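You operate a simulated robot arm through the tools that you are given. There is no shell and no other tool. Be economical: measure what you need, move in short steps, check, and stop when the job is done.

The job below is to be done with a simulated two-armed robot. You get a single attempt, and the scene is never put back.

## Task
Top the trough up with warm water, wash the Base tray, then drain.
Fine: red valve handle, shut again at the Soak band; swish the tray under water till no dirt shows; lay it in the drier's well and shut the lid; plug up last, till the trough is dry; the blue valve handle and the other tray stay.

Only the result counts: the job must be done as asked and must still hold three seconds after the hand-in. Knocking over, shifting, dropping, spilling or breaking anything else fails it. A push-on lid holds only when it is set on centred and level and pressed home; a screw cap is set on level and turned clockwise until tight.

## Robot
Two 7-joint arms with two-finger parallel grippers on one trunk, on a base that drives. Base frame: it is fixed to the floor where the robot stands at the start and does not move with it; the origin is under the middle of the robot, x ahead of it, y to its left, z up. Readings come in mm, degrees, newtons and seconds.
The left shoulder is at the start at [50, 165, 1205], the right one opposite. With the tool pointing down near the work surface each hand reaches from about 220 to 700 mm from the robot's upright axis, wherever it stands, measured 20 degrees to its own side. Places, roughly: blue valve handle of the trough [900, 100, 900]; lid of the air drier [500, -900, 1100]; plug with a yellow knob [500, -100, 600]; red valve handle of the trough [800, -200, 1000]; well of the air drier [300, -800, 600]. Payload 3.91 kg a hand.
The TCP of each hand is the grasp point between the finger pads, 30 mm short of the fingertips. In the tool frame z runs along the fingers and y along their closing line. The gripper opens to 110 mm. The fingers are 20 mm wide and 10 mm thick; the gripper's body (48 by 112 mm) begins 55 mm behind the TCP.
Orientation is that of the tool frame in the base frame, as a unit quaternion [w, x, y, z]. With the fingers straight down and closing along the base's y, the tool's x points along the base's -x, its y along +y and its z along -z.

## Interface
- The arms move only by the tool drive_tool. It takes "left_increments", "right_increments" or both (then of equal length, played together; a hand with none holds still); each is a list that holds one entry, the list of rows, each a list of 7 numbers: the shift along the tool's x, y, z in mm, then the turn, a rotation vector about the tool's x, y, z in degrees, then the gripper command, from -1 (fully open) to 1 (shut), values between in proportion. In form: [[[tx, ty, tz, wx, wy, wz, claw], ...]]. A call has 1 to 12 rows; each row is the pose to reach, as a shift and turn from the pose commanded when the call began, along the tool's axes at that moment. Each row takes 0.2 s and may step no farther than 50 mm and 8.6 degrees from the row before; otherwise, or with a gripper value out of range, the whole call is refused. A pose out of reach is approached as far as the arm can. The call stops where the force on the tool passes 90 N (or 10 N more than at its start, if that is more) or the arm is blocked; 0.2 s more then pass. The fingers move at their own pace (about 45 mm/s each) and stop on an object; they squeeze with about 23 N. The grip force told is the motor's: it shows also when the fingers shut on nothing. Time passes only in rows, and 0.2 s behind the last, so rows that repeat a pose let the fingers close. It gives the time, the measured TCP pose, the force on the tool (base axes), the opening and the grip force at its end, in the units of the frame above (readings bear some noise), with the torque about the TCP (base axes, N m) and any sound that the robot's microphone picked up, and new pictures: "show" is both (left out), scene, wrist or none (wrist: the cameras of the hands that moved).
- Cameras (640 x 400 px; columns grow to the right, rows downward): "scene" is now at [114, -33.6, 1396.9]; the picture's right is [-0.37, -0.93, 0.00], its down [-0.35, 0.14, -0.93] and it looks along [0.86, -0.34, -0.37] (base axes); focal length 214 px, centre (320, 200). "left" rides on the left gripper at [72, -17, -103] in its tool frame; the picture's right is [0.23, 0.97, 0.00], its down [-0.76, 0.18, -0.62] and it looks along [-0.61, 0.14, 0.78] (tool axes); focal length 222 px, centre (320, 200). "right" rides on the right gripper at [72, 17, -103] in its tool frame; the picture's right is [-0.23, 0.97, 0.00], its down [-0.76, -0.18, -0.62] and it looks along [-0.61, -0.14, 0.78] (tool axes); focal length 222 px, centre (320, 200). There is no depth. A picture from a camera that has moved, and an enlarged one, comes with that camera's place and axes in the base frame and with its lens.
- move_column(by): slides the trunk up (or, below 0, down) by that many mm; the arms and the scene camera ride with it, the base frame stays. It gives what a move gives, with no picture.
- drive_base(legs): drives the robot by 1 to 6 legs, each [ahead, left, turn to the left] in mm, mm and degrees, along the robot's own axes; the way and the turn of a leg run together, so that a leg with both is an arc; at most 1500 mm and 180 degrees a leg. The arms and the cameras ride along, it lands a little off, and it stops where it bumps. It gives what a move gives, and a new picture of the scene camera.
- aim_head(pan, tilt): turns the head with the scene camera to pan (to the left, within 80 degrees either way) and tilt (down, from -29 to 69), counted from straight ahead of the robot. It gives what a move gives, and a new picture of the scene camera.
- close_up(camera, box): a new picture of the part [left, top, right, bottom] of that camera's present view, enlarged. It takes no simulated time.
- close_job(): hands the job in; it is judged then, once.

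Go step by step. Nothing tells you exact positions but the pictures and the camera data: compare them with the known pose of the tool, close in by small moves and look again before you grip or let go. The budget is 120 turns and 260 pictures, counting those below and the enlarged ones. Unless the task says otherwise, let go and move clear before handing in, and close with one line.

The tools are called after "Call:" as name(argument=value, ...) on one line, values as JSON. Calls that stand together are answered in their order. drive_tool: Moves the arms, as the interface text tells. Its arguments: {"type":"object","properties":{"left_increments":{"type":"array"},"right_increments":{"type":"array"},"show":{"type":"string","enum":["both","scene","wrist","none"]}},"required":[]} The other tools are called the same way: move_column (by) slides the trunk up or down; drive_base (legs) drives the base; aim_head (pan, tilt) turns the head that bears the scene camera; close_up (camera, box) takes an enlarged picture of a part of a camera's view; close_job () hands the job in.

At the start:

```text
clock: 0.0
left_eef_pos: [351.0, 14.0, 1360.6]
left_orientation: [0.001, 0.0, 1.0, 0.0]
left_wrist_force: [-0.7, -0.7, -0.1]
left_wrist_torque: [-0.01, -0.05, -0.01]
left_opening: 110.1
left_finger_force: 0.1
right_eef_pos: [355.6, -281.0, 1377.0]
right_orientation: [0.0, 0.001, 1.0, 0.0]
right_wrist_force: [0.4, -0.8, -1.2]
right_wrist_torque: [0.0, 0.01, 0.03]
right_opening: 109.8
right_finger_force: 0.1
trunk travel left (down, up): [-425.0, 78.0]
robot x, y, heading: [-0.4, 1.3, -0.2]
head pan, tilt: [-21.5, 21.8]
```

scene: 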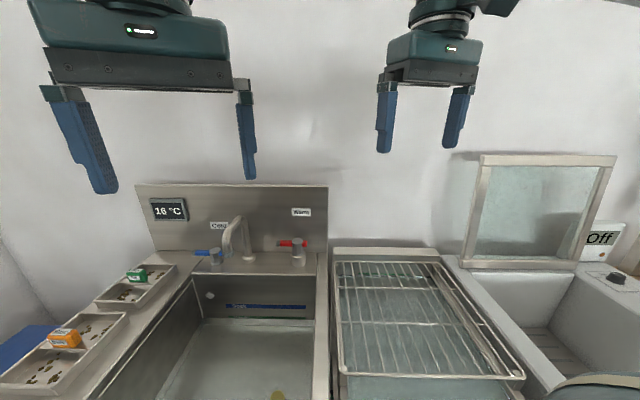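
right: 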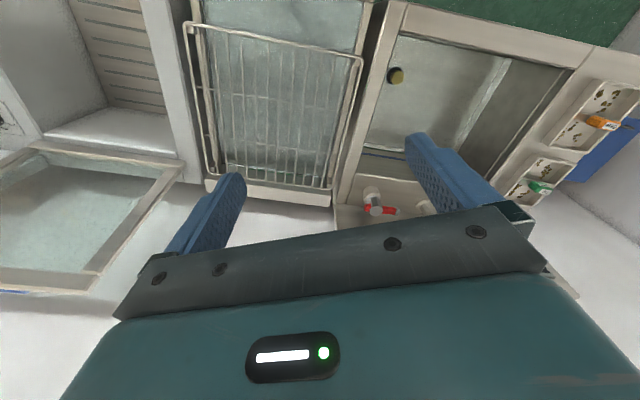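
left: 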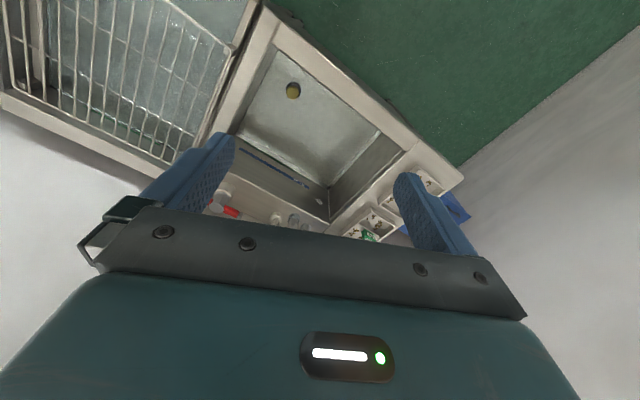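

The trough is ahead, with two dirty trays on its left ledge, a rack to the right of it, and the drier at far right with its lid open. I'll look closer at the details first.

Call:
close_up(camera="scene", box=[0, 240, 220, 400])

Call:
close_up(camera="scene", box=[130, 180, 340, 320])

Call:
aim_head(pan=0, tilt=45)

Call:
aim_head(pan=-65, tilt=40)

```text
2.50 times, centred on (110, 320) of scene
camera zoom: at [114.0, -33.6, 1396.9], right [-0.37, -0.93, 0.0], down [-0.35, 0.14, -0.93], along [0.86, -0.34, -0.37], focal length 536 px, centre (845, -100)
```

zoom: 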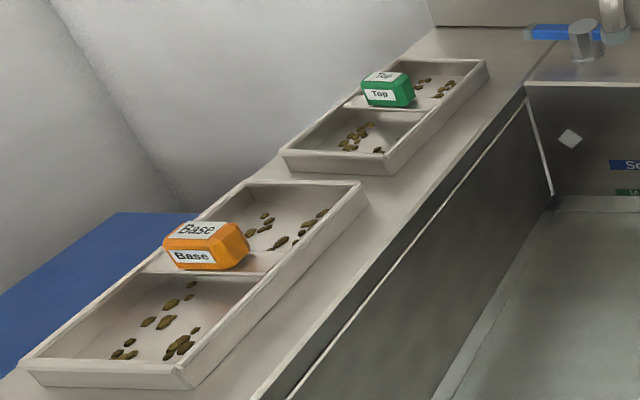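

```text
2.86 times, centred on (235, 250) of scene
camera zoom: at [114.0, -33.6, 1396.9], right [-0.37, -0.93, 0.0], down [-0.35, 0.14, -0.93], along [0.86, -0.34, -0.37], focal length 613 px, centre (563, 57)
```

zoom: 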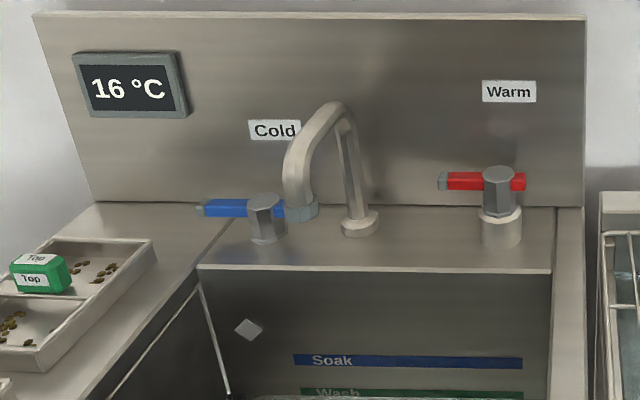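

```text
clock: 0.9
left_eef_pos: [352.7, 14.4, 1360.3]
left_orientation: [0.0, -0.001, 1.0, 0.0]
left_wrist_force: [0.7, 0.6, -0.9]
left_wrist_torque: [0.02, 0.0, 0.01]
left_opening: 109.9
left_finger_force: 0.1
right_eef_pos: [356.7, -281.8, 1376.3]
right_orientation: [0.0, 0.0, 1.0, 0.0]
right_wrist_force: [0.7, -0.7, -0.9]
right_wrist_torque: [0.0, 0.01, 0.03]
right_opening: 110.3
right_finger_force: 0.1
trunk travel left (down, up): [-425.0, 78.0]
robot x, y, heading: [2.3, -1.4, 0.2]
head pan, tilt: [0.0, 45.0]
camera scene: at [108.9, 0.4, 1361.3], right [0.0, -1.0, 0.0], down [-0.71, 0.0, -0.71], along [0.71, 0.0, -0.71], focal length 214 px, centre (320, 200)
```

scene: 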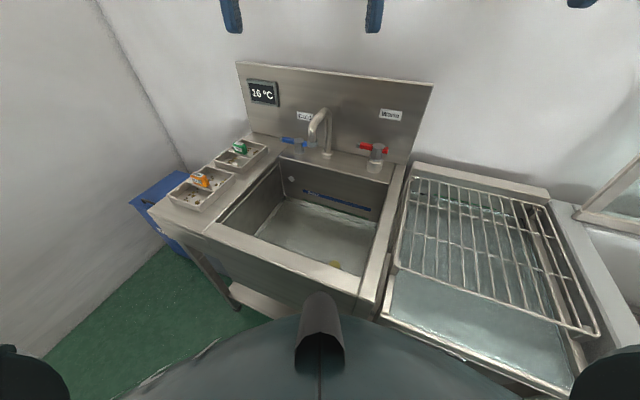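

```text
clock: 2.2
left_eef_pos: [353.1, 14.3, 1360.2]
left_orientation: [0.0, 0.001, 1.0, 0.0]
left_wrist_force: [0.5, 0.6, 0.9]
left_wrist_torque: [0.0, -0.01, -0.02]
left_opening: 110.0
left_finger_force: 0.2
right_eef_pos: [356.5, -281.7, 1375.2]
right_orientation: [0.001, 0.0, 1.0, 0.0]
right_wrist_force: [0.3, -0.1, -0.2]
right_wrist_torque: [-0.03, 0.0, -0.02]
right_opening: 109.9
right_finger_force: 0.0
trunk travel left (down, up): [-425.0, 78.0]
robot x, y, heading: [-1.7, 3.3, 0.1]
head pan, tilt: [-65.0, 40.0]
camera scene: at [63.6, -76.5, 1368.5], right [-0.91, -0.42, 0.0], down [-0.27, 0.58, -0.77], along [0.32, -0.69, -0.64], focal length 214 px, centre (320, 200)
```

scene: 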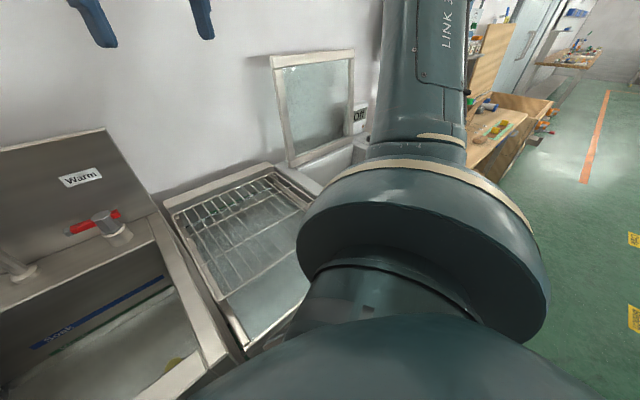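

The trough is turned about -22° to the robot. I'll look down to see my own base and the clearance, then decide where to stand.

Call:
aim_head(pan=-22, tilt=69)

Call:
aim_head(pan=30, tilt=50)

```text
clock: 3.3
left_eef_pos: [352.0, 15.1, 1360.7]
left_orientation: [0.0, 0.0, 1.0, 0.001]
left_wrist_force: [0.0, 0.4, -0.5]
left_wrist_torque: [0.01, 0.0, -0.01]
left_opening: 110.1
left_finger_force: 0.1
right_eef_pos: [357.0, -281.8, 1376.4]
right_orientation: [0.0, -0.001, 1.0, 0.001]
right_wrist_force: [0.8, -0.5, 0.2]
right_wrist_torque: [-0.01, 0.01, -0.02]
right_opening: 110.0
right_finger_force: 0.0
trunk travel left (down, up): [-425.0, 78.0]
robot x, y, heading: [0.7, 4.6, -0.0]
head pan, tilt: [-22.0, 68.8]
camera scene: at [79.4, -20.5, 1332.4], right [-0.38, -0.93, 0.0], down [-0.86, 0.35, -0.36], along [0.34, -0.14, -0.93], focal length 214 px, centre (320, 200)
```

scene: 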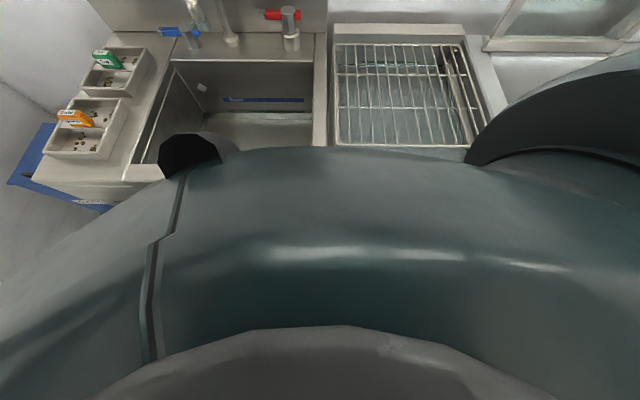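

```text
clock: 4.5
left_eef_pos: [351.6, 14.6, 1360.2]
left_orientation: [0.0, 0.0, 1.0, -0.001]
left_wrist_force: [0.0, 0.2, 0.5]
left_wrist_torque: [0.0, -0.02, 0.0]
left_opening: 109.9
left_finger_force: 0.1
right_eef_pos: [356.4, -281.3, 1376.7]
right_orientation: [0.0, 0.0, 1.0, 0.0]
right_wrist_force: [-0.2, 0.0, -0.1]
right_wrist_torque: [0.01, -0.02, 0.0]
right_opening: 109.9
right_finger_force: 0.0
trunk travel left (down, up): [-425.0, 78.0]
robot x, y, heading: [0.8, -1.0, 0.0]
head pan, tilt: [30.0, 50.0]
camera scene: at [94.3, 38.9, 1354.3], right [0.5, -0.87, 0.0], down [-0.66, -0.38, -0.64], along [0.56, 0.32, -0.77], focal length 214 px, centre (320, 200)
```

scene: 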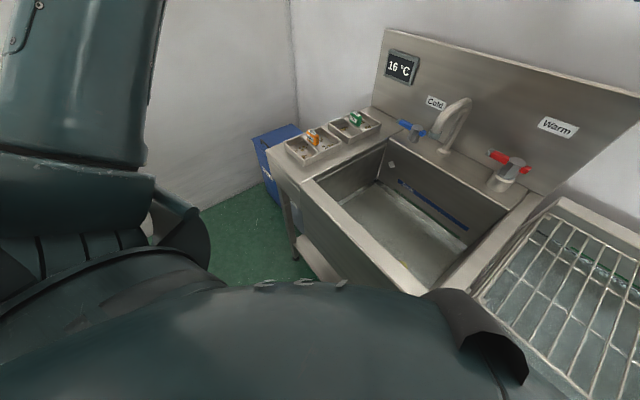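

I'll turn to face the trough squarely and edge forward.

Call:
drive_base(legs=[[0, 0, -22], [120, 0, 0]])

Call:
aim_head(pan=0, tilt=40)

```text
clock: 6.6
left_eef_pos: [343.9, -130.0, 1359.4]
left_orientation: [-0.001, 0.195, 0.981, 0.0]
left_wrist_force: [0.3, 0.4, -0.3]
left_wrist_torque: [-0.02, -0.02, 0.04]
left_opening: 110.3
left_finger_force: 0.1
right_eef_pos: [233.5, -405.2, 1376.5]
right_orientation: [-0.001, 0.196, 0.981, 0.0]
right_wrist_force: [0.0, 0.3, 0.8]
right_wrist_torque: [0.01, 0.01, -0.02]
right_opening: 109.9
right_finger_force: 0.0
trunk travel left (down, up): [-425.0, 78.0]
robot x, y, heading: [10.5, -10.4, -22.4]
head pan, tilt: [30.0, 50.0]
stopped in leg 2: the robot was blocked; the commanded pose is now the measured one
camera scene: at [114.5, -9.3, 1354.3], right [0.13, -0.99, 0.0], down [-0.76, -0.1, -0.64], along [0.64, 0.08, -0.77], focal length 214 px, centre (320, 200)
```

scene: 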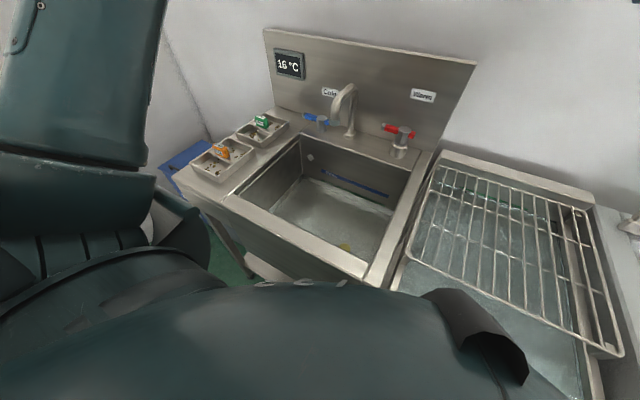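

```text
clock: 7.6
left_eef_pos: [345.0, -129.1, 1359.5]
left_orientation: [-0.001, 0.193, 0.981, 0.0]
left_wrist_force: [-0.4, -0.6, 0.9]
left_wrist_torque: [0.01, 0.01, 0.05]
left_opening: 110.0
left_finger_force: 0.1
right_eef_pos: [235.8, -403.8, 1376.0]
right_orientation: [0.0, 0.195, 0.981, 0.001]
right_wrist_force: [-0.4, 0.5, 1.3]
right_wrist_torque: [0.04, 0.05, 0.01]
right_opening: 109.9
right_finger_force: 0.1
trunk travel left (down, up): [-425.0, 78.0]
robot x, y, heading: [14.1, -4.5, -22.4]
head pan, tilt: [0.0, 40.0]
camera scene: at [117.4, -50.5, 1368.5], right [-0.38, -0.92, 0.0], down [-0.59, 0.25, -0.77], along [0.71, -0.29, -0.64], focal length 214 px, centre (320, 200)
```

scene: 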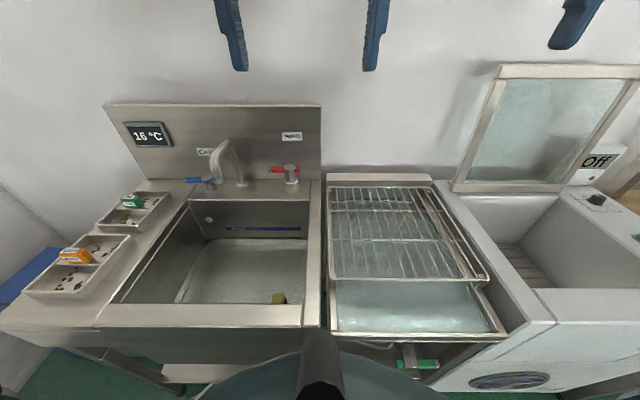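

I now face the trough square-on and the base is against its front, so the valves are about 780 mm away: I'll reach the red one with the left hand pointing forward. First I turn that hand forward while extending.

Call:
drive_tool(left_increments=[[[-20, 13, 0, 0, -8.2, 0, -1], [-40, 26, 0, 0, -16.4, 0, -1], [-60, 39, 0, 0, -24.6, 0, -1], [-80, 52, 0, 0, -32.8, 0, -1], [-100, 65, 0, 0, -41, 0, -1], [-120, 78, 0, 0, -49.2, 0, -1], [-140, 91, 0, 0, -57.4, 0, -1], [-160, 104, 0, 0, -65.6, 0, -1], [-180, 117, 0, 0, -73.8, 0, -1], [-200, 130, 0, 0, -82, 0, -1], [-220, 143, 0, 0, -90, 0, -1]]], show="none")

Call:
drive_tool(left_increments=[[[0, 0, 0, 0, 0, -8.2, -1], [0, 0, 0, 0, 0, -16.4, -1], [0, 0, 0, 0, 0, -24.6, -1], [0, 0, 0, 0, 0, -32.8, -1], [0, 0, 0, 0, 0, -41, -1], [0, 0, 0, 0, 0, -49.2, -1], [0, 0, 0, 0, 0, -57.4, -1], [0, 0, 0, 0, 0, -65.6, -1], [0, 0, 0, 0, 0, -73.8, -1], [0, 0, 0, 0, 0, -82, -1], [0, 0, 0, 0, 0, -90, -1]]])

```text
clock: 10.0
left_eef_pos: [604.3, -84.6, 1357.6]
left_orientation: [0.694, 0.138, 0.693, -0.137]
left_wrist_force: [-0.2, 0.1, -0.9]
left_wrist_torque: [-0.05, 0.02, -0.01]
left_opening: 110.1
left_finger_force: 0.0
right_eef_pos: [236.1, -404.4, 1375.5]
right_orientation: [-0.001, 0.196, 0.981, 0.0]
right_wrist_force: [-0.9, -0.1, -0.1]
right_wrist_torque: [-0.03, -0.02, -0.01]
right_opening: 109.9
right_finger_force: 0.1
trunk travel left (down, up): [-425.0, 78.0]
robot x, y, heading: [11.2, -7.1, -22.4]
head pan, tilt: [0.0, 40.0]
```

```text
clock: 12.4
left_eef_pos: [602.4, -82.8, 1359.4]
left_orientation: [0.393, -0.394, 0.588, -0.587]
left_wrist_force: [0.3, -1.2, -0.3]
left_wrist_torque: [-0.01, -0.03, 0.03]
left_opening: 110.0
left_finger_force: 0.0
right_eef_pos: [234.0, -406.1, 1375.0]
right_orientation: [-0.001, 0.196, 0.981, 0.0]
right_wrist_force: [-0.1, -0.6, -0.7]
right_wrist_torque: [0.05, -0.04, 0.01]
right_opening: 110.3
right_finger_force: 0.1
trunk travel left (down, up): [-425.0, 78.0]
robot x, y, heading: [12.4, -6.7, -22.5]
head pan, tilt: [0.0, 40.0]
camera scene: at [116.7, -52.3, 1368.5], right [-0.38, -0.92, 0.0], down [-0.59, 0.25, -0.77], along [0.71, -0.29, -0.64], focal length 214 px, centre (320, 200)
camera left: at [479.4, -110.3, 1377.4], right [-0.09, -0.21, -0.97], down [-0.29, 0.94, -0.18], along [0.95, 0.26, -0.14], focal length 222 px, centre (320, 200)
```

scene: 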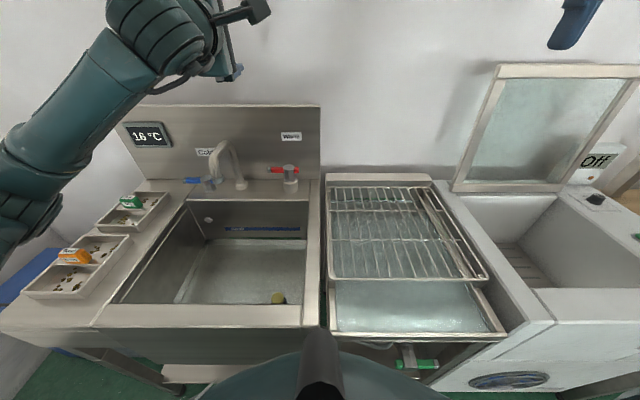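
left: 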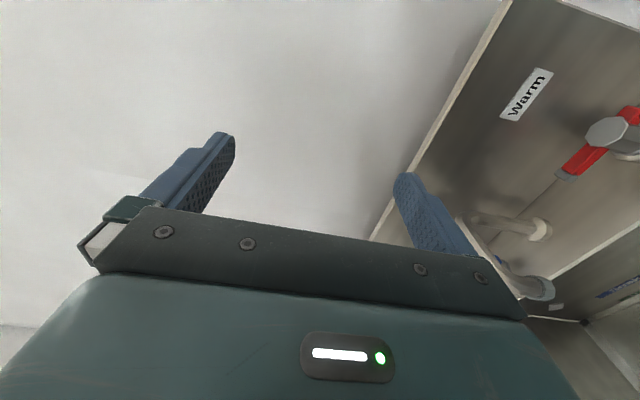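

Triangulated: red hub about (778,-206,941) with its lever reaching left to about (807,-139). I'll lower the trunk and look again.

Call:
move_column(by=-330)

Call:
drive_tool(left_increments=[[[0, 0, 20, 0, 0, 0, -1], [0, 0, 40, 0, 0, 0, -1]]])

```text
clock: 15.1
left_eef_pos: [561.9, -64.4, 1155.0]
left_orientation: [-0.437, 0.356, -0.527, 0.637]
left_wrist_force: [-0.6, -0.4, 0.2]
left_wrist_torque: [0.02, -0.01, 0.02]
left_opening: 109.8
left_finger_force: 0.1
right_eef_pos: [227.3, -407.3, 1070.0]
right_orientation: [0.005, 0.195, 0.981, 0.004]
right_wrist_force: [0.8, -0.4, -0.4]
right_wrist_torque: [0.0, 0.0, 0.04]
right_opening: 110.1
right_finger_force: 0.0
trunk travel left (down, up): [-121.0, 382.0]
robot x, y, heading: [15.5, -6.8, -22.6]
head pan, tilt: [0.0, 40.0]
stopped: the arm was blocked; the commanded pose is now the measured one
```

```text
clock: 15.7
left_eef_pos: [611.9, -78.5, 1147.5]
left_orientation: [-0.429, 0.361, -0.533, 0.634]
left_wrist_force: [0.1, -0.6, 1.0]
left_wrist_torque: [0.02, 0.0, 0.0]
left_opening: 109.9
left_finger_force: 0.0
right_eef_pos: [234.6, -405.1, 1071.6]
right_orientation: [-0.001, 0.196, 0.981, 0.001]
right_wrist_force: [0.4, 0.7, 0.4]
right_wrist_torque: [0.04, 0.01, -0.01]
right_opening: 109.9
right_finger_force: 0.0
trunk travel left (down, up): [-121.0, 382.0]
robot x, y, heading: [14.3, -7.4, -22.5]
head pan, tilt: [0.0, 40.0]
camera scene: at [117.4, -50.9, 1063.2], right [-0.38, -0.92, 0.0], down [-0.59, 0.25, -0.77], along [0.71, -0.29, -0.64], focal length 214 px, centre (320, 200)
camera left: at [487.4, -106.3, 1147.2], right [0.07, -0.27, -0.96], down [-0.26, 0.92, -0.28], along [0.96, 0.27, -0.01], focal length 222 px, centre (320, 200)
```

scene: 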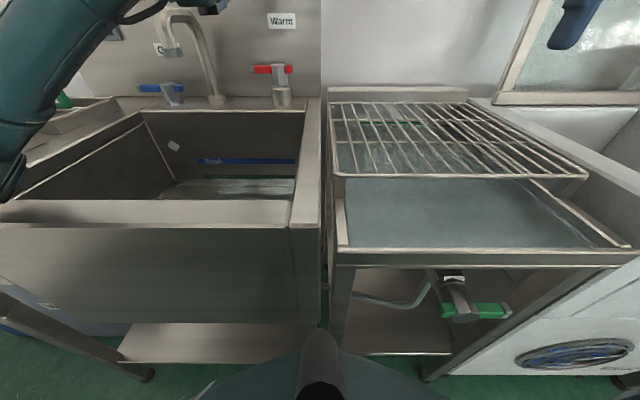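
left: 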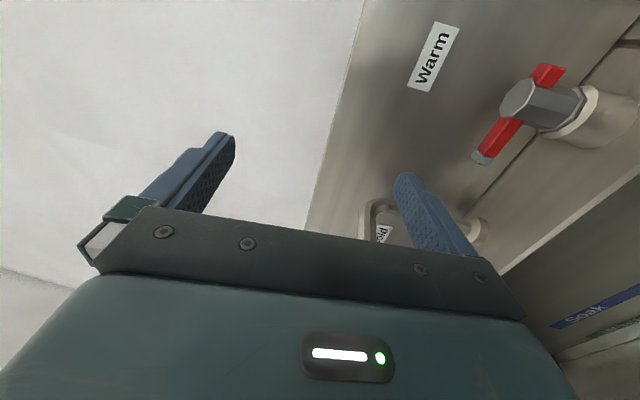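

The left arm got stopped on the way down; I check what its elbow is touching.

Call:
aim_head(pan=45, tilt=25)

Call:
aim_head(pan=10, tilt=5)

```text
clock: 16.8
left_eef_pos: [610.6, -77.2, 1151.4]
left_orientation: [-0.43, 0.36, -0.532, 0.634]
left_wrist_force: [-0.2, 0.0, -0.2]
left_wrist_torque: [-0.01, 0.03, 0.02]
left_opening: 109.7
left_finger_force: 0.1
right_eef_pos: [235.2, -404.2, 1071.4]
right_orientation: [-0.001, 0.196, 0.981, 0.0]
right_wrist_force: [0.1, 0.0, 0.3]
right_wrist_torque: [0.02, -0.02, 0.02]
right_opening: 110.1
right_finger_force: 0.1
trunk travel left (down, up): [-121.0, 382.0]
robot x, y, heading: [16.1, -9.0, -22.6]
head pan, tilt: [45.0, 25.0]
camera scene: at [124.0, 17.0, 1088.1], right [0.38, -0.92, 0.0], down [-0.39, -0.16, -0.91], along [0.84, 0.35, -0.42], focal length 214 px, centre (320, 200)
```

scene: 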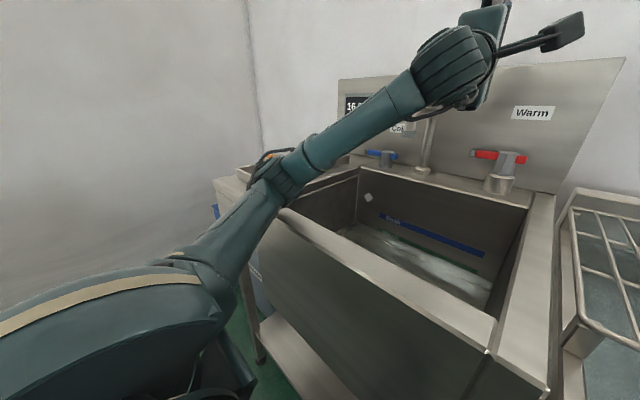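

```text
clock: 17.8
left_eef_pos: [609.8, -76.2, 1150.3]
left_orientation: [-0.429, 0.36, -0.533, 0.634]
left_wrist_force: [0.5, 0.0, -0.3]
left_wrist_torque: [0.0, -0.02, 0.01]
left_opening: 110.2
left_finger_force: 0.1
right_eef_pos: [235.7, -404.3, 1072.5]
right_orientation: [-0.001, 0.196, 0.981, 0.0]
right_wrist_force: [-1.2, -0.1, 0.7]
right_wrist_torque: [-0.03, -0.02, 0.0]
right_opening: 109.9
right_finger_force: 0.1
trunk travel left (down, up): [-121.0, 382.0]
robot x, y, heading: [16.6, -7.2, -22.5]
head pan, tilt: [10.0, 5.0]
camera scene: at [128.6, -38.0, 1120.6], right [-0.22, -0.98, 0.0], down [-0.09, 0.02, -1.0], along [0.97, -0.21, -0.09], focal length 214 px, centre (320, 200)
```

scene: 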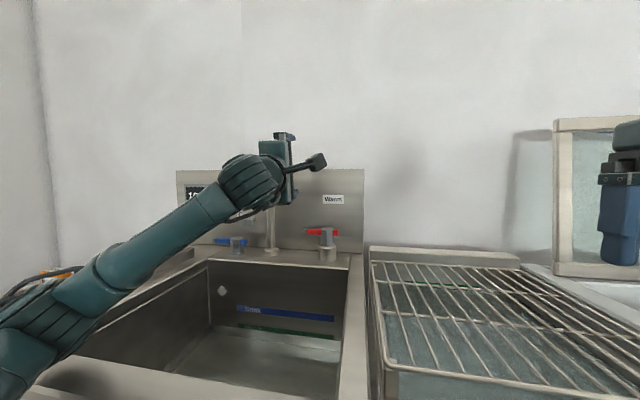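

The elbow is leaning on the trough's rim near the Base tray. I raise the trunk and check the tray.

Call:
move_column(by=160)

Call:
aim_head(pan=40, tilt=35)

```text
clock: 19.7
left_eef_pos: [609.7, -76.6, 1310.4]
left_orientation: [-0.429, 0.361, -0.532, 0.634]
left_wrist_force: [-0.2, -0.4, 0.0]
left_wrist_torque: [-0.01, 0.03, -0.01]
left_opening: 110.0
left_finger_force: 0.0
right_eef_pos: [236.5, -403.7, 1231.7]
right_orientation: [0.0, 0.194, 0.981, 0.001]
right_wrist_force: [0.0, 0.3, -0.3]
right_wrist_torque: [-0.03, -0.01, -0.01]
right_opening: 110.0
right_finger_force: 0.1
trunk travel left (down, up): [-281.0, 222.0]
robot x, y, heading: [15.1, -8.3, -22.7]
head pan, tilt: [10.0, 5.0]
```

```text
clock: 20.6
left_eef_pos: [611.0, -77.1, 1309.7]
left_orientation: [-0.43, 0.36, -0.532, 0.634]
left_wrist_force: [-1.4, -0.6, 0.3]
left_wrist_torque: [0.01, 0.02, 0.01]
left_opening: 110.0
left_finger_force: 0.1
right_eef_pos: [234.8, -403.8, 1232.5]
right_orientation: [-0.002, 0.194, 0.981, 0.0]
right_wrist_force: [-0.3, 0.1, 0.4]
right_wrist_torque: [-0.02, -0.02, -0.03]
right_opening: 109.9
right_finger_force: 0.0
trunk travel left (down, up): [-281.0, 222.0]
robot x, y, heading: [10.3, -9.0, -22.4]
head pan, tilt: [40.0, 35.0]
camera scene: at [122.9, 8.2, 1232.5], right [0.3, -0.95, 0.0], down [-0.55, -0.17, -0.82], along [0.78, 0.25, -0.57], focal length 214 px, centre (320, 200)
```

scene: 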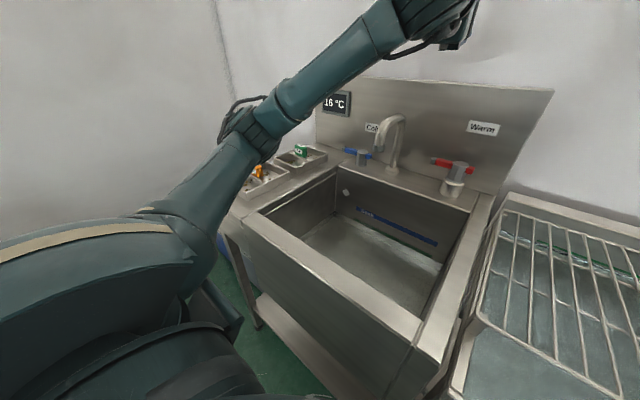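

Tray looks untouched. I raise the trunk back up so the elbow stays clear and lower the hand with the arm instead, levelling it.

Call:
move_column(by=120)

Call:
drive_tool(left_increments=[[[0, 42, -2, -1.5, 0, 0, -1], [0, 84, -4, -3, 0, 0, -1], [0, 126, -6, -4.5, 0, 0, -1], [0, 168, -8, -6, 0, 0, -1], [0, 210, -10, -8, 0, 0, -1], [0, 252, -12, -10.2, 0, 0, -1], [0, 302, -13, -10.2, 0, 0, -1]]])

```text
clock: 22.1
left_eef_pos: [610.6, -76.7, 1429.1]
left_orientation: [-0.429, 0.36, -0.532, 0.634]
left_wrist_force: [0.0, 0.7, 0.3]
left_wrist_torque: [-0.01, -0.02, 0.02]
left_opening: 109.9
left_finger_force: 0.1
right_eef_pos: [236.0, -404.4, 1351.2]
right_orientation: [-0.001, 0.195, 0.981, 0.001]
right_wrist_force: [0.5, 0.7, 0.4]
right_wrist_torque: [0.01, 0.01, -0.04]
right_opening: 109.9
right_finger_force: 0.0
trunk travel left (down, up): [-401.0, 102.0]
robot x, y, heading: [13.8, -7.4, -22.3]
head pan, tilt: [40.0, 35.0]
```

```text
clock: 23.7
left_eef_pos: [630.5, -127.7, 1159.5]
left_orientation: [0.398, -0.408, 0.588, -0.574]
left_wrist_force: [-0.3, -0.5, -0.7]
left_wrist_torque: [0.01, -0.03, -0.01]
left_opening: 110.2
left_finger_force: 0.0
left hand out of reach, approached as far as the arm can: row 5, 6, 7
right_eef_pos: [237.0, -403.7, 1352.8]
right_orientation: [-0.001, 0.195, 0.981, 0.0]
right_wrist_force: [0.6, 0.0, -0.5]
right_wrist_torque: [0.0, 0.04, 0.0]
right_opening: 110.0
right_finger_force: 0.1
trunk travel left (down, up): [-401.0, 102.0]
robot x, y, heading: [11.1, -4.1, -22.1]
head pan, tilt: [40.0, 35.0]
camera scene: at [123.4, 8.3, 1352.4], right [0.3, -0.95, 0.0], down [-0.55, -0.17, -0.82], along [0.78, 0.25, -0.57], focal length 214 px, centre (320, 200)
camera left: at [508.3, -159.2, 1179.6], right [-0.1, -0.21, -0.97], down [-0.32, 0.93, -0.16], along [0.94, 0.3, -0.16], focal length 222 px, centre (320, 200)
```

scene: 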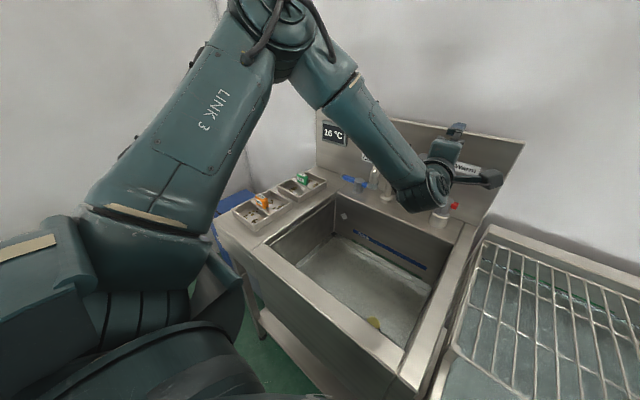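
left: 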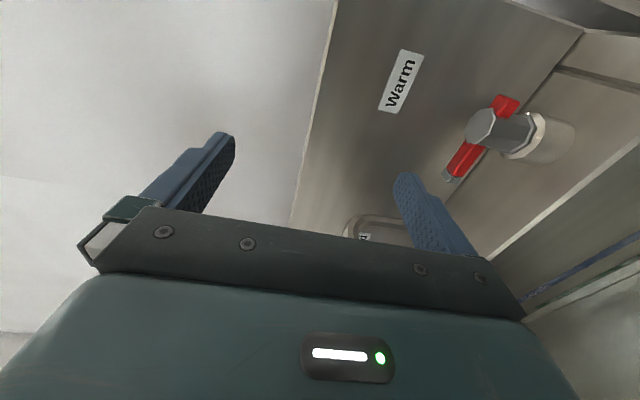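

The arm is now elbow-up, which is what I wanted. I lower the trunk in this configuration.

Call:
move_column(by=-150)

Call:
drive_tool(left_increments=[[[-20, 10, 0, 0, 0, 0, -1], [-40, 20, 10, 0, 0, 0, -1], [-55, 30, 20, 0, 0, 0, -1]]])

Call:
close_up(camera="left", box=[320, 50, 560, 200])

```text
clock: 25.5
left_eef_pos: [628.8, -128.5, 1010.5]
left_orientation: [0.399, -0.408, 0.587, -0.574]
left_wrist_force: [0.0, -0.3, 0.2]
left_wrist_torque: [-0.02, 0.0, 0.02]
left_opening: 109.9
left_finger_force: 0.1
right_eef_pos: [234.6, -403.2, 1201.9]
right_orientation: [-0.001, 0.196, 0.981, 0.0]
right_wrist_force: [0.0, -0.4, 0.6]
right_wrist_torque: [0.02, 0.0, 0.0]
right_opening: 110.1
right_finger_force: 0.1
trunk travel left (down, up): [-251.0, 252.0]
robot x, y, heading: [16.6, -6.6, -22.4]
head pan, tilt: [40.0, 35.0]
```

```text
clock: 26.3
left_eef_pos: [651.8, -118.6, 1007.5]
left_orientation: [0.401, -0.419, 0.588, -0.564]
left_wrist_force: [0.6, 0.4, -0.1]
left_wrist_torque: [-0.01, -0.01, 0.02]
left_opening: 110.2
left_finger_force: 0.1
left hand out of reach, approached as far as the arm can: row 1, 2, 3
right_eef_pos: [237.3, -403.6, 1202.7]
right_orientation: [0.0, 0.195, 0.981, 0.0]
right_wrist_force: [0.4, 0.9, 0.4]
right_wrist_torque: [0.03, 0.01, 0.0]
right_opening: 110.1
right_finger_force: 0.0
trunk travel left (down, up): [-251.0, 252.0]
robot x, y, heading: [13.9, -6.0, -22.1]
head pan, tilt: [40.0, 35.0]
camera scene: at [123.2, 8.3, 1202.3], right [0.3, -0.95, 0.0], down [-0.55, -0.17, -0.82], along [0.78, 0.25, -0.57], focal length 214 px, centre (320, 200)
camera left: at [532.8, -153.1, 1030.2], right [-0.11, -0.2, -0.97], down [-0.35, 0.93, -0.15], along [0.93, 0.32, -0.17], focal length 222 px, centre (320, 200)
```

scene: 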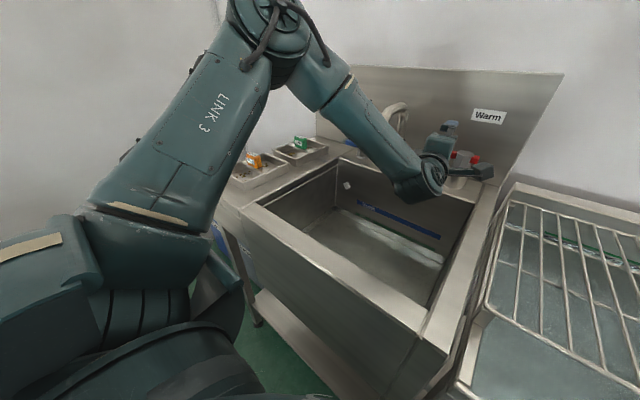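
left: 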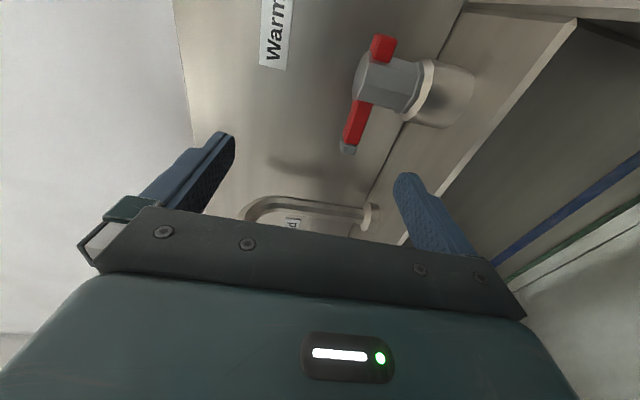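

```text
2.67 times, centred on (440, 125) of left
camera zoom: at [532.8, -153.1, 1030.2], right [-0.11, -0.2, -0.97], down [-0.35, 0.93, -0.15], along [0.93, 0.32, -0.17], focal length 592 px, centre (0, 400)
```

zoom: 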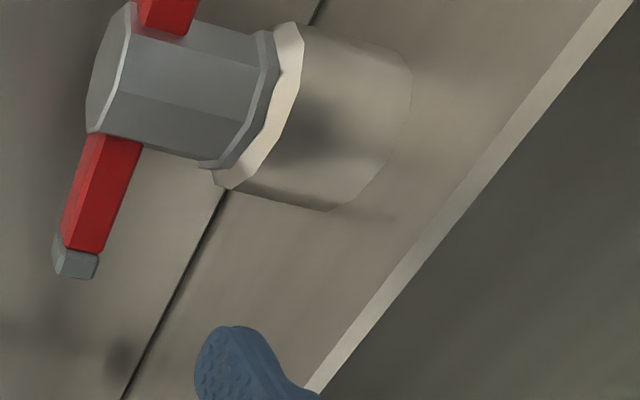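

The wrist seems to be at a joint limit when held level. I tilt the hand down as it goes forward to relieve that.

Call:
drive_tool(left_increments=[[[-5, 0, 10, -7, 0, 0, -1], [-10, 5, 22, -14, 0, 0, -1], [-15, 10, 34, -21, 0, 0, -1], [-20, 15, 45, -28, 0, 0, -1], [-25, 20, 55, -35, 0, 0, -1]]])

```text
clock: 27.5
left_eef_pos: [712.4, -114.9, 987.5]
left_orientation: [0.257, -0.509, 0.733, -0.371]
left_wrist_force: [0.2, 0.2, 0.6]
left_wrist_torque: [0.02, 0.04, 0.0]
left_opening: 110.0
left_finger_force: 0.0
right_eef_pos: [236.0, -403.7, 1201.6]
right_orientation: [-0.001, 0.195, 0.981, 0.001]
right_wrist_force: [1.0, 0.6, 0.1]
right_wrist_torque: [0.0, -0.02, 0.04]
right_opening: 110.0
right_finger_force: 0.1
trunk travel left (down, up): [-251.0, 252.0]
robot x, y, heading: [15.6, -6.5, -22.6]
head pan, tilt: [40.0, 35.0]
camera scene: at [123.0, 8.3, 1202.4], right [0.3, -0.95, 0.0], down [-0.55, -0.17, -0.82], along [0.78, 0.25, -0.57], focal length 214 px, centre (320, 200)
camera left: at [619.0, -156.0, 1063.3], right [-0.62, -0.01, -0.78], down [-0.3, 0.93, 0.22], along [0.72, 0.38, -0.58], focal length 222 px, centre (320, 200)
```

scene: 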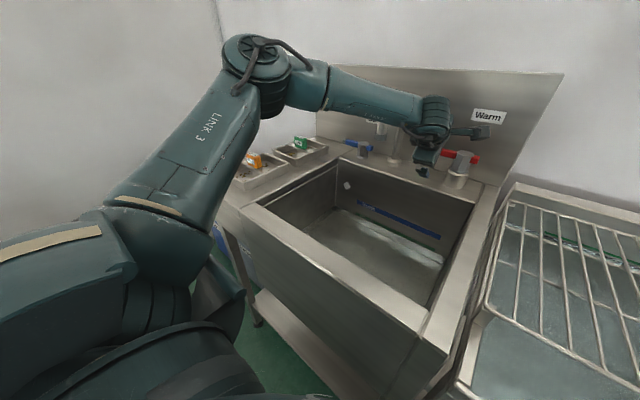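
left: 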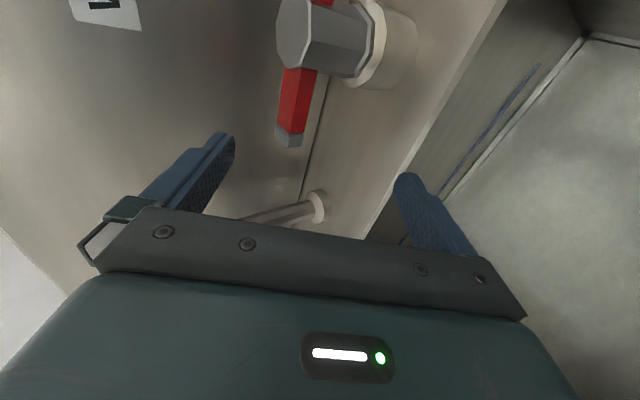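

The hand reached a 36° down-tilted pose in front of the lever. I narrow the fingers and advance partway.

Call:
drive_tool(left_increments=[[[0, 0, 0, 0, 0, 0, 0.1], [0, -5, 10, 0, 0, 0, 0.1], [-2, -12, 20, 0, 0, 0, 0.1], [-3, -17, 40, 0, 0, 0, 0.1], [-3, -22, 60, 0, 0, 0, 0.1]]], show="wrist")

Call:
aim_head(pan=5, tilt=25)

Call:
close_up(camera="scene", box=[200, 130, 400, 255])

```text
clock: 28.7
left_eef_pos: [770.0, -133.8, 969.7]
left_orientation: [0.257, -0.509, 0.733, -0.371]
left_wrist_force: [-1.2, 0.2, 1.0]
left_wrist_torque: [0.0, 0.0, 0.0]
left_opening: 49.5
left_finger_force: 0.0
right_eef_pos: [236.9, -404.2, 1202.9]
right_orientation: [0.0, 0.195, 0.981, 0.0]
right_wrist_force: [0.1, 0.6, -0.3]
right_wrist_torque: [-0.04, 0.04, -0.01]
right_opening: 109.8
right_finger_force: 0.1
trunk travel left (down, up): [-251.0, 252.0]
robot x, y, heading: [16.6, -11.7, -22.7]
head pan, tilt: [40.0, 35.0]
camera left: at [676.2, -175.4, 1044.2], right [-0.62, -0.01, -0.79], down [-0.3, 0.93, 0.23], along [0.72, 0.38, -0.58], focal length 222 px, centre (320, 200)
```

left: 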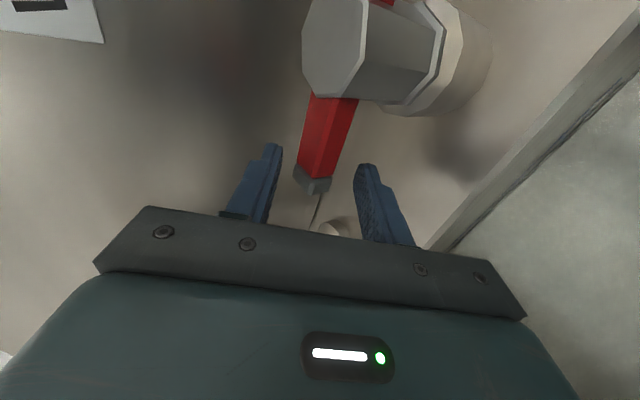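

```text
clock: 29.7
left_eef_pos: [769.4, -132.7, 969.2]
left_orientation: [0.258, -0.508, 0.733, -0.372]
left_wrist_force: [0.1, -0.4, -0.5]
left_wrist_torque: [0.01, 0.0, 0.0]
left_opening: 49.3
left_finger_force: 0.1
right_eef_pos: [236.2, -403.5, 1201.9]
right_orientation: [-0.001, 0.195, 0.981, 0.001]
right_wrist_force: [0.1, 0.7, 0.6]
right_wrist_torque: [0.0, -0.02, 0.02]
right_opening: 110.1
right_finger_force: 0.1
trunk travel left (down, up): [-251.0, 252.0]
robot x, y, heading: [16.0, -7.4, -22.5]
head pan, tilt: [5.0, 25.0]
camera scene: at [126.8, -45.8, 1218.1], right [-0.3, -0.95, 0.0], down [-0.4, 0.13, -0.91], along [0.86, -0.27, -0.42], focal length 214 px, centre (320, 200)
```

scene: 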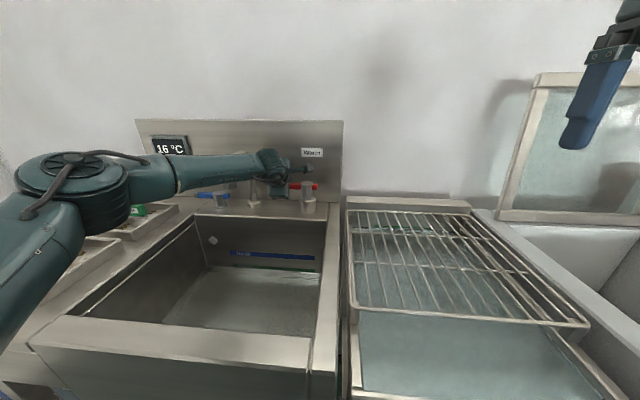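

```text
3.20 times, centred on (300, 192) of scene
camera zoom: at [126.8, -45.8, 1218.1], right [-0.3, -0.95, 0.0], down [-0.4, 0.13, -0.91], along [0.86, -0.27, -0.42], focal length 686 px, centre (384, 224)
```

zoom: 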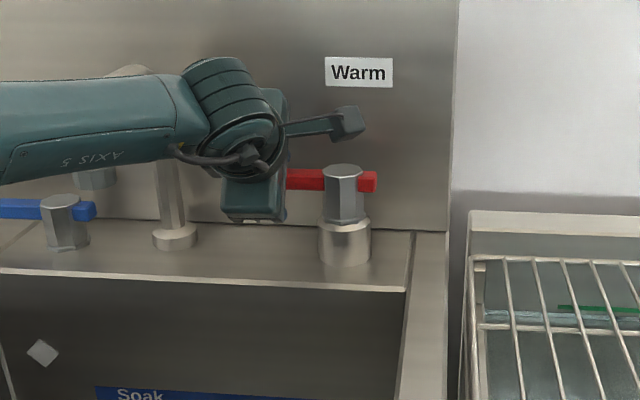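

The lever lies centred about 50 mm beyond the grasp point. I advance 40 mm and close on it.

Call:
drive_tool(left_increments=[[[0, 0, 20, 0, 0, 0, 0.1], [0, 0, 40, 0, 0, 0, 0.1], [0, 0, 42, 0, 0, 0, 0.1]]], show="wrist")

Call:
drive_tool(left_increments=[[[0, 0, 0, 0, 0, 0, 0.5], [0, 0, 0, 0, 0, 0, 0.8], [0, 0, 0, 0, 0, 0, 0.8]]], show="wrist")

```text
clock: 30.5
left_eef_pos: [799.6, -143.4, 945.7]
left_orientation: [0.259, -0.508, 0.732, -0.373]
left_wrist_force: [-15.8, 5.9, 6.1]
left_wrist_torque: [-0.21, -0.39, -0.12]
left_opening: 46.8
left_finger_force: 0.0
right_eef_pos: [233.5, -402.7, 1203.4]
right_orientation: [0.0, 0.195, 0.981, 0.0]
right_wrist_force: [0.4, 0.5, -0.7]
right_wrist_torque: [-0.01, 0.02, 0.0]
right_opening: 109.8
right_finger_force: 0.2
trunk travel left (down, up): [-251.0, 252.0]
robot x, y, heading: [11.8, -5.9, -22.4]
head pan, tilt: [5.0, 25.0]
camera left: at [706.5, -185.8, 1022.8], right [-0.62, -0.01, -0.79], down [-0.3, 0.93, 0.22], along [0.73, 0.38, -0.57], focal length 222 px, centre (320, 200)
```

left: 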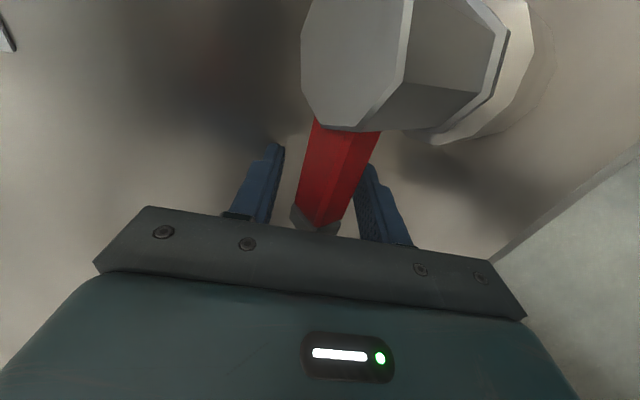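

```text
clock: 31.3
left_eef_pos: [803.2, -143.7, 945.9]
left_orientation: [0.258, -0.509, 0.732, -0.373]
left_wrist_force: [0.9, 2.1, 4.6]
left_wrist_torque: [-0.57, 0.31, 0.0]
left_opening: 18.8
left_finger_force: 42.0
right_eef_pos: [234.9, -404.9, 1203.0]
right_orientation: [-0.001, 0.195, 0.981, 0.0]
right_wrist_force: [-0.9, -0.4, 0.3]
right_wrist_torque: [0.06, 0.0, 0.04]
right_opening: 109.7
right_finger_force: 0.1
trunk travel left (down, up): [-251.0, 252.0]
robot x, y, heading: [15.2, -7.5, -22.4]
head pan, tilt: [5.0, 25.0]
camera left: at [708.7, -185.8, 1021.3], right [-0.62, -0.01, -0.79], down [-0.3, 0.93, 0.22], along [0.72, 0.38, -0.58], focal length 222 px, centre (320, 200)
```

left: 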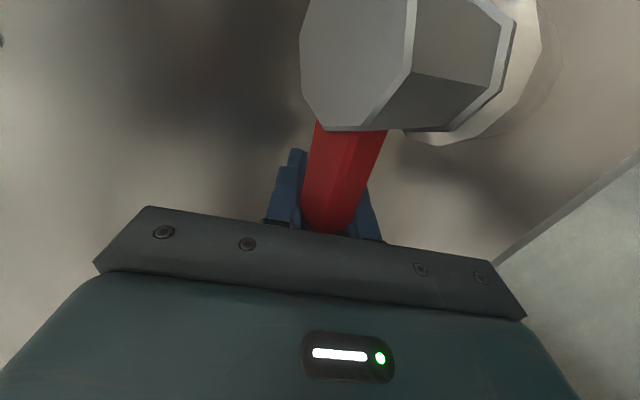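

Gripped. I swing the lever a little toward me (anticlockwise from above) and watch force and water.

Call:
drive_tool(left_increments=[[[0.5, 4.9, -6.8, 0, -6.1, -4.4, 0.8], [2.2, 9.8, -13.4, 0, -12.2, -8.9, 0.8], [4.9, 14.5, -19.8, 0, -18.2, -13.3, 0.8], [8.6, 18.9, -25.9, 0, -24.3, -17.7, 0.8]]])

Call:
close_up(camera="scene", box=[200, 130, 400, 255])

```text
clock: 32.3
left_eef_pos: [770.6, -132.9, 944.8]
left_orientation: [-0.347, 0.685, -0.572, 0.289]
left_wrist_force: [-6.1, 29.0, 1.1]
left_wrist_torque: [0.32, 0.12, -0.93]
left_opening: 18.3
left_finger_force: 45.1
right_eef_pos: [236.8, -400.9, 1204.0]
right_orientation: [0.0, 0.195, 0.981, 0.0]
right_wrist_force: [0.3, -0.7, -0.5]
right_wrist_torque: [0.01, 0.01, 0.04]
right_opening: 110.2
right_finger_force: 0.1
trunk travel left (down, up): [-251.0, 252.0]
robot x, y, heading: [13.0, -5.7, -22.3]
head pan, tilt: [5.0, 25.0]
camera scene: at [126.3, -42.7, 1218.3], right [-0.3, -0.95, 0.0], down [-0.4, 0.12, -0.91], along [0.86, -0.27, -0.42], focal length 214 px, centre (320, 200)
camera left: at [712.5, -217.3, 1020.5], right [-0.52, -0.33, -0.79], down [-0.74, 0.64, 0.23], along [0.43, 0.7, -0.57], focal length 222 px, centre (320, 200)
```

scene: 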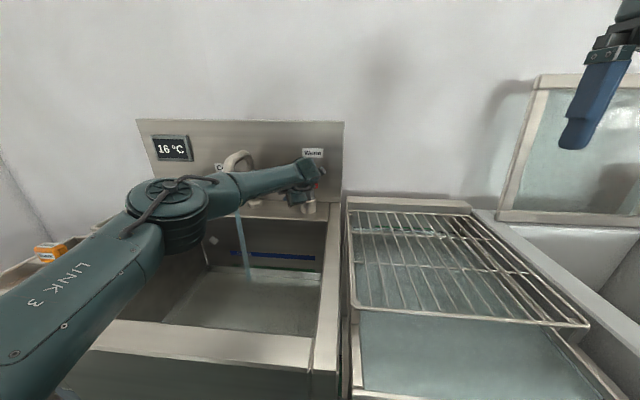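
left: 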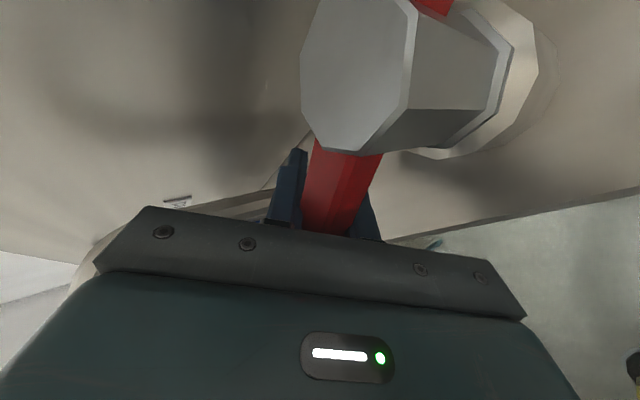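

```text
3.20 times, centred on (300, 192) of scene
camera zoom: at [126.3, -42.7, 1218.3], right [-0.3, -0.95, 0.0], down [-0.4, 0.12, -0.91], along [0.86, -0.27, -0.42], focal length 686 px, centre (384, 224)
```

zoom: 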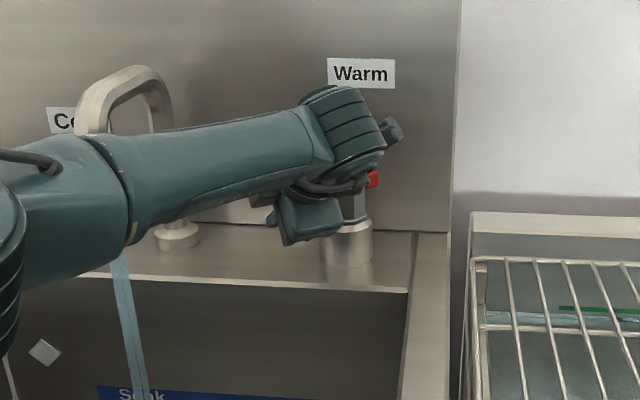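

Warm water flows from the spout. I hold and wait, watching the level against the bands.

Call:
drive_tool(left_increments=[[[0, 0, 0, 0, 0, 0, 0.8], [0, 0, 0, 0, 0, 0, 0.8], [0, 0, 0, 0, 0, 0, 0.8], [0, 0, 0, 0, 0, 0, 0.8], [0, 0, 0, 0, 0, 0, 0.8], [0, 0, 0, 0, 0, 0, 0.8], [0, 0, 0, 0, 0, 0, 0.8], [0, 0, 0, 0, 0, 0, 0.8], [0, 0, 0, 0, 0, 0, 0.8], [0, 0, 0, 0, 0, 0, 0.8], [0, 0, 0, 0, 0, 0, 0.8], [0, 0, 0, 0, 0, 0, 0.8]]], show="none")

Call:
close_up(camera="scene", box=[140, 200, 360, 340])

```text
clock: 34.9
left_eef_pos: [771.0, -135.9, 944.8]
left_orientation: [-0.346, 0.684, -0.572, 0.291]
left_wrist_force: [-0.4, 27.8, -1.0]
left_wrist_torque: [-1.42, -0.19, -0.41]
left_opening: 18.3
left_finger_force: 44.9
right_eef_pos: [236.3, -401.6, 1202.6]
right_orientation: [0.0, 0.195, 0.981, -0.002]
right_wrist_force: [0.2, 0.4, -0.5]
right_wrist_torque: [-0.03, 0.02, -0.02]
right_opening: 110.1
right_finger_force: 0.0
trunk travel left (down, up): [-251.0, 252.0]
robot x, y, heading: [15.5, -6.5, -22.2]
head pan, tilt: [5.0, 25.0]
```

```text
2.86 times, centred on (250, 270) of scene
camera zoom: at [126.9, -42.9, 1218.3], right [-0.3, -0.95, 0.0], down [-0.4, 0.12, -0.91], along [0.86, -0.27, -0.42], focal length 613 px, centre (520, 0)
```

zoom: 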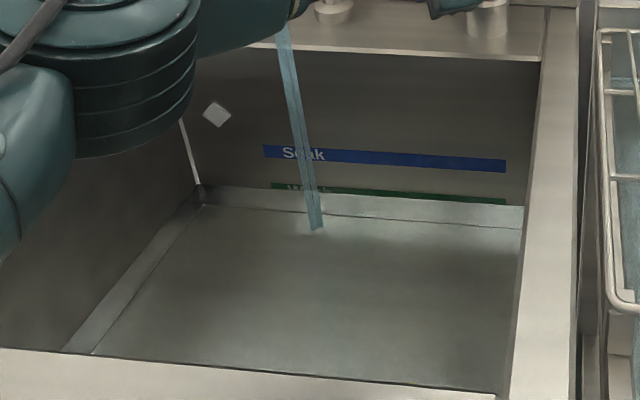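

Call:
drive_tool(left_increments=[[[0, 0, 0, 0, 0, 0, 0.8], [0, 0, 0, 0, 0, 0, 0.8], [0, 0, 0, 0, 0, 0, 0.8], [0, 0, 0, 0, 0, 0, 0.8], [0, 0, 0, 0, 0, 0, 0.8], [0, 0, 0, 0, 0, 0, 0.8], [0, 0, 0, 0, 0, 0, 0.8], [0, 0, 0, 0, 0, 0, 0.8], [0, 0, 0, 0, 0, 0, 0.8], [0, 0, 0, 0, 0, 0, 0.8], [0, 0, 0, 0, 0, 0, 0.8], [0, 0, 0, 0, 0, 0, 0.8]]], show="none")

Call:
close_up(camera="scene", box=[140, 200, 360, 340])

```text
clock: 37.5
left_eef_pos: [771.8, -134.5, 944.5]
left_orientation: [-0.346, 0.684, -0.572, 0.291]
left_wrist_force: [0.5, 26.7, -0.8]
left_wrist_torque: [-1.26, -0.12, -0.34]
left_opening: 18.7
left_finger_force: 45.4
right_eef_pos: [235.7, -401.1, 1203.9]
right_orientation: [-0.001, 0.195, 0.981, -0.002]
right_wrist_force: [-0.2, 0.0, 0.3]
right_wrist_torque: [-0.02, -0.02, 0.01]
right_opening: 110.0
right_finger_force: 0.1
trunk travel left (down, up): [-251.0, 252.0]
robot x, y, heading: [14.0, -9.3, -22.8]
head pan, tilt: [5.0, 25.0]
```

```text
2.86 times, centred on (250, 270) of scene
camera zoom: at [126.9, -43.0, 1218.3], right [-0.3, -0.95, 0.0], down [-0.4, 0.12, -0.91], along [0.86, -0.27, -0.42], focal length 613 px, centre (520, 0)
```

zoom: 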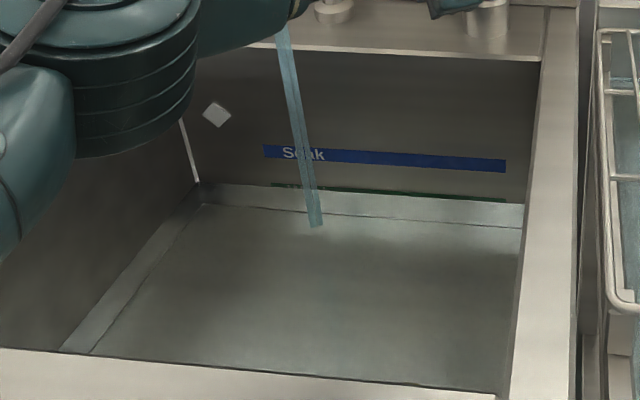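

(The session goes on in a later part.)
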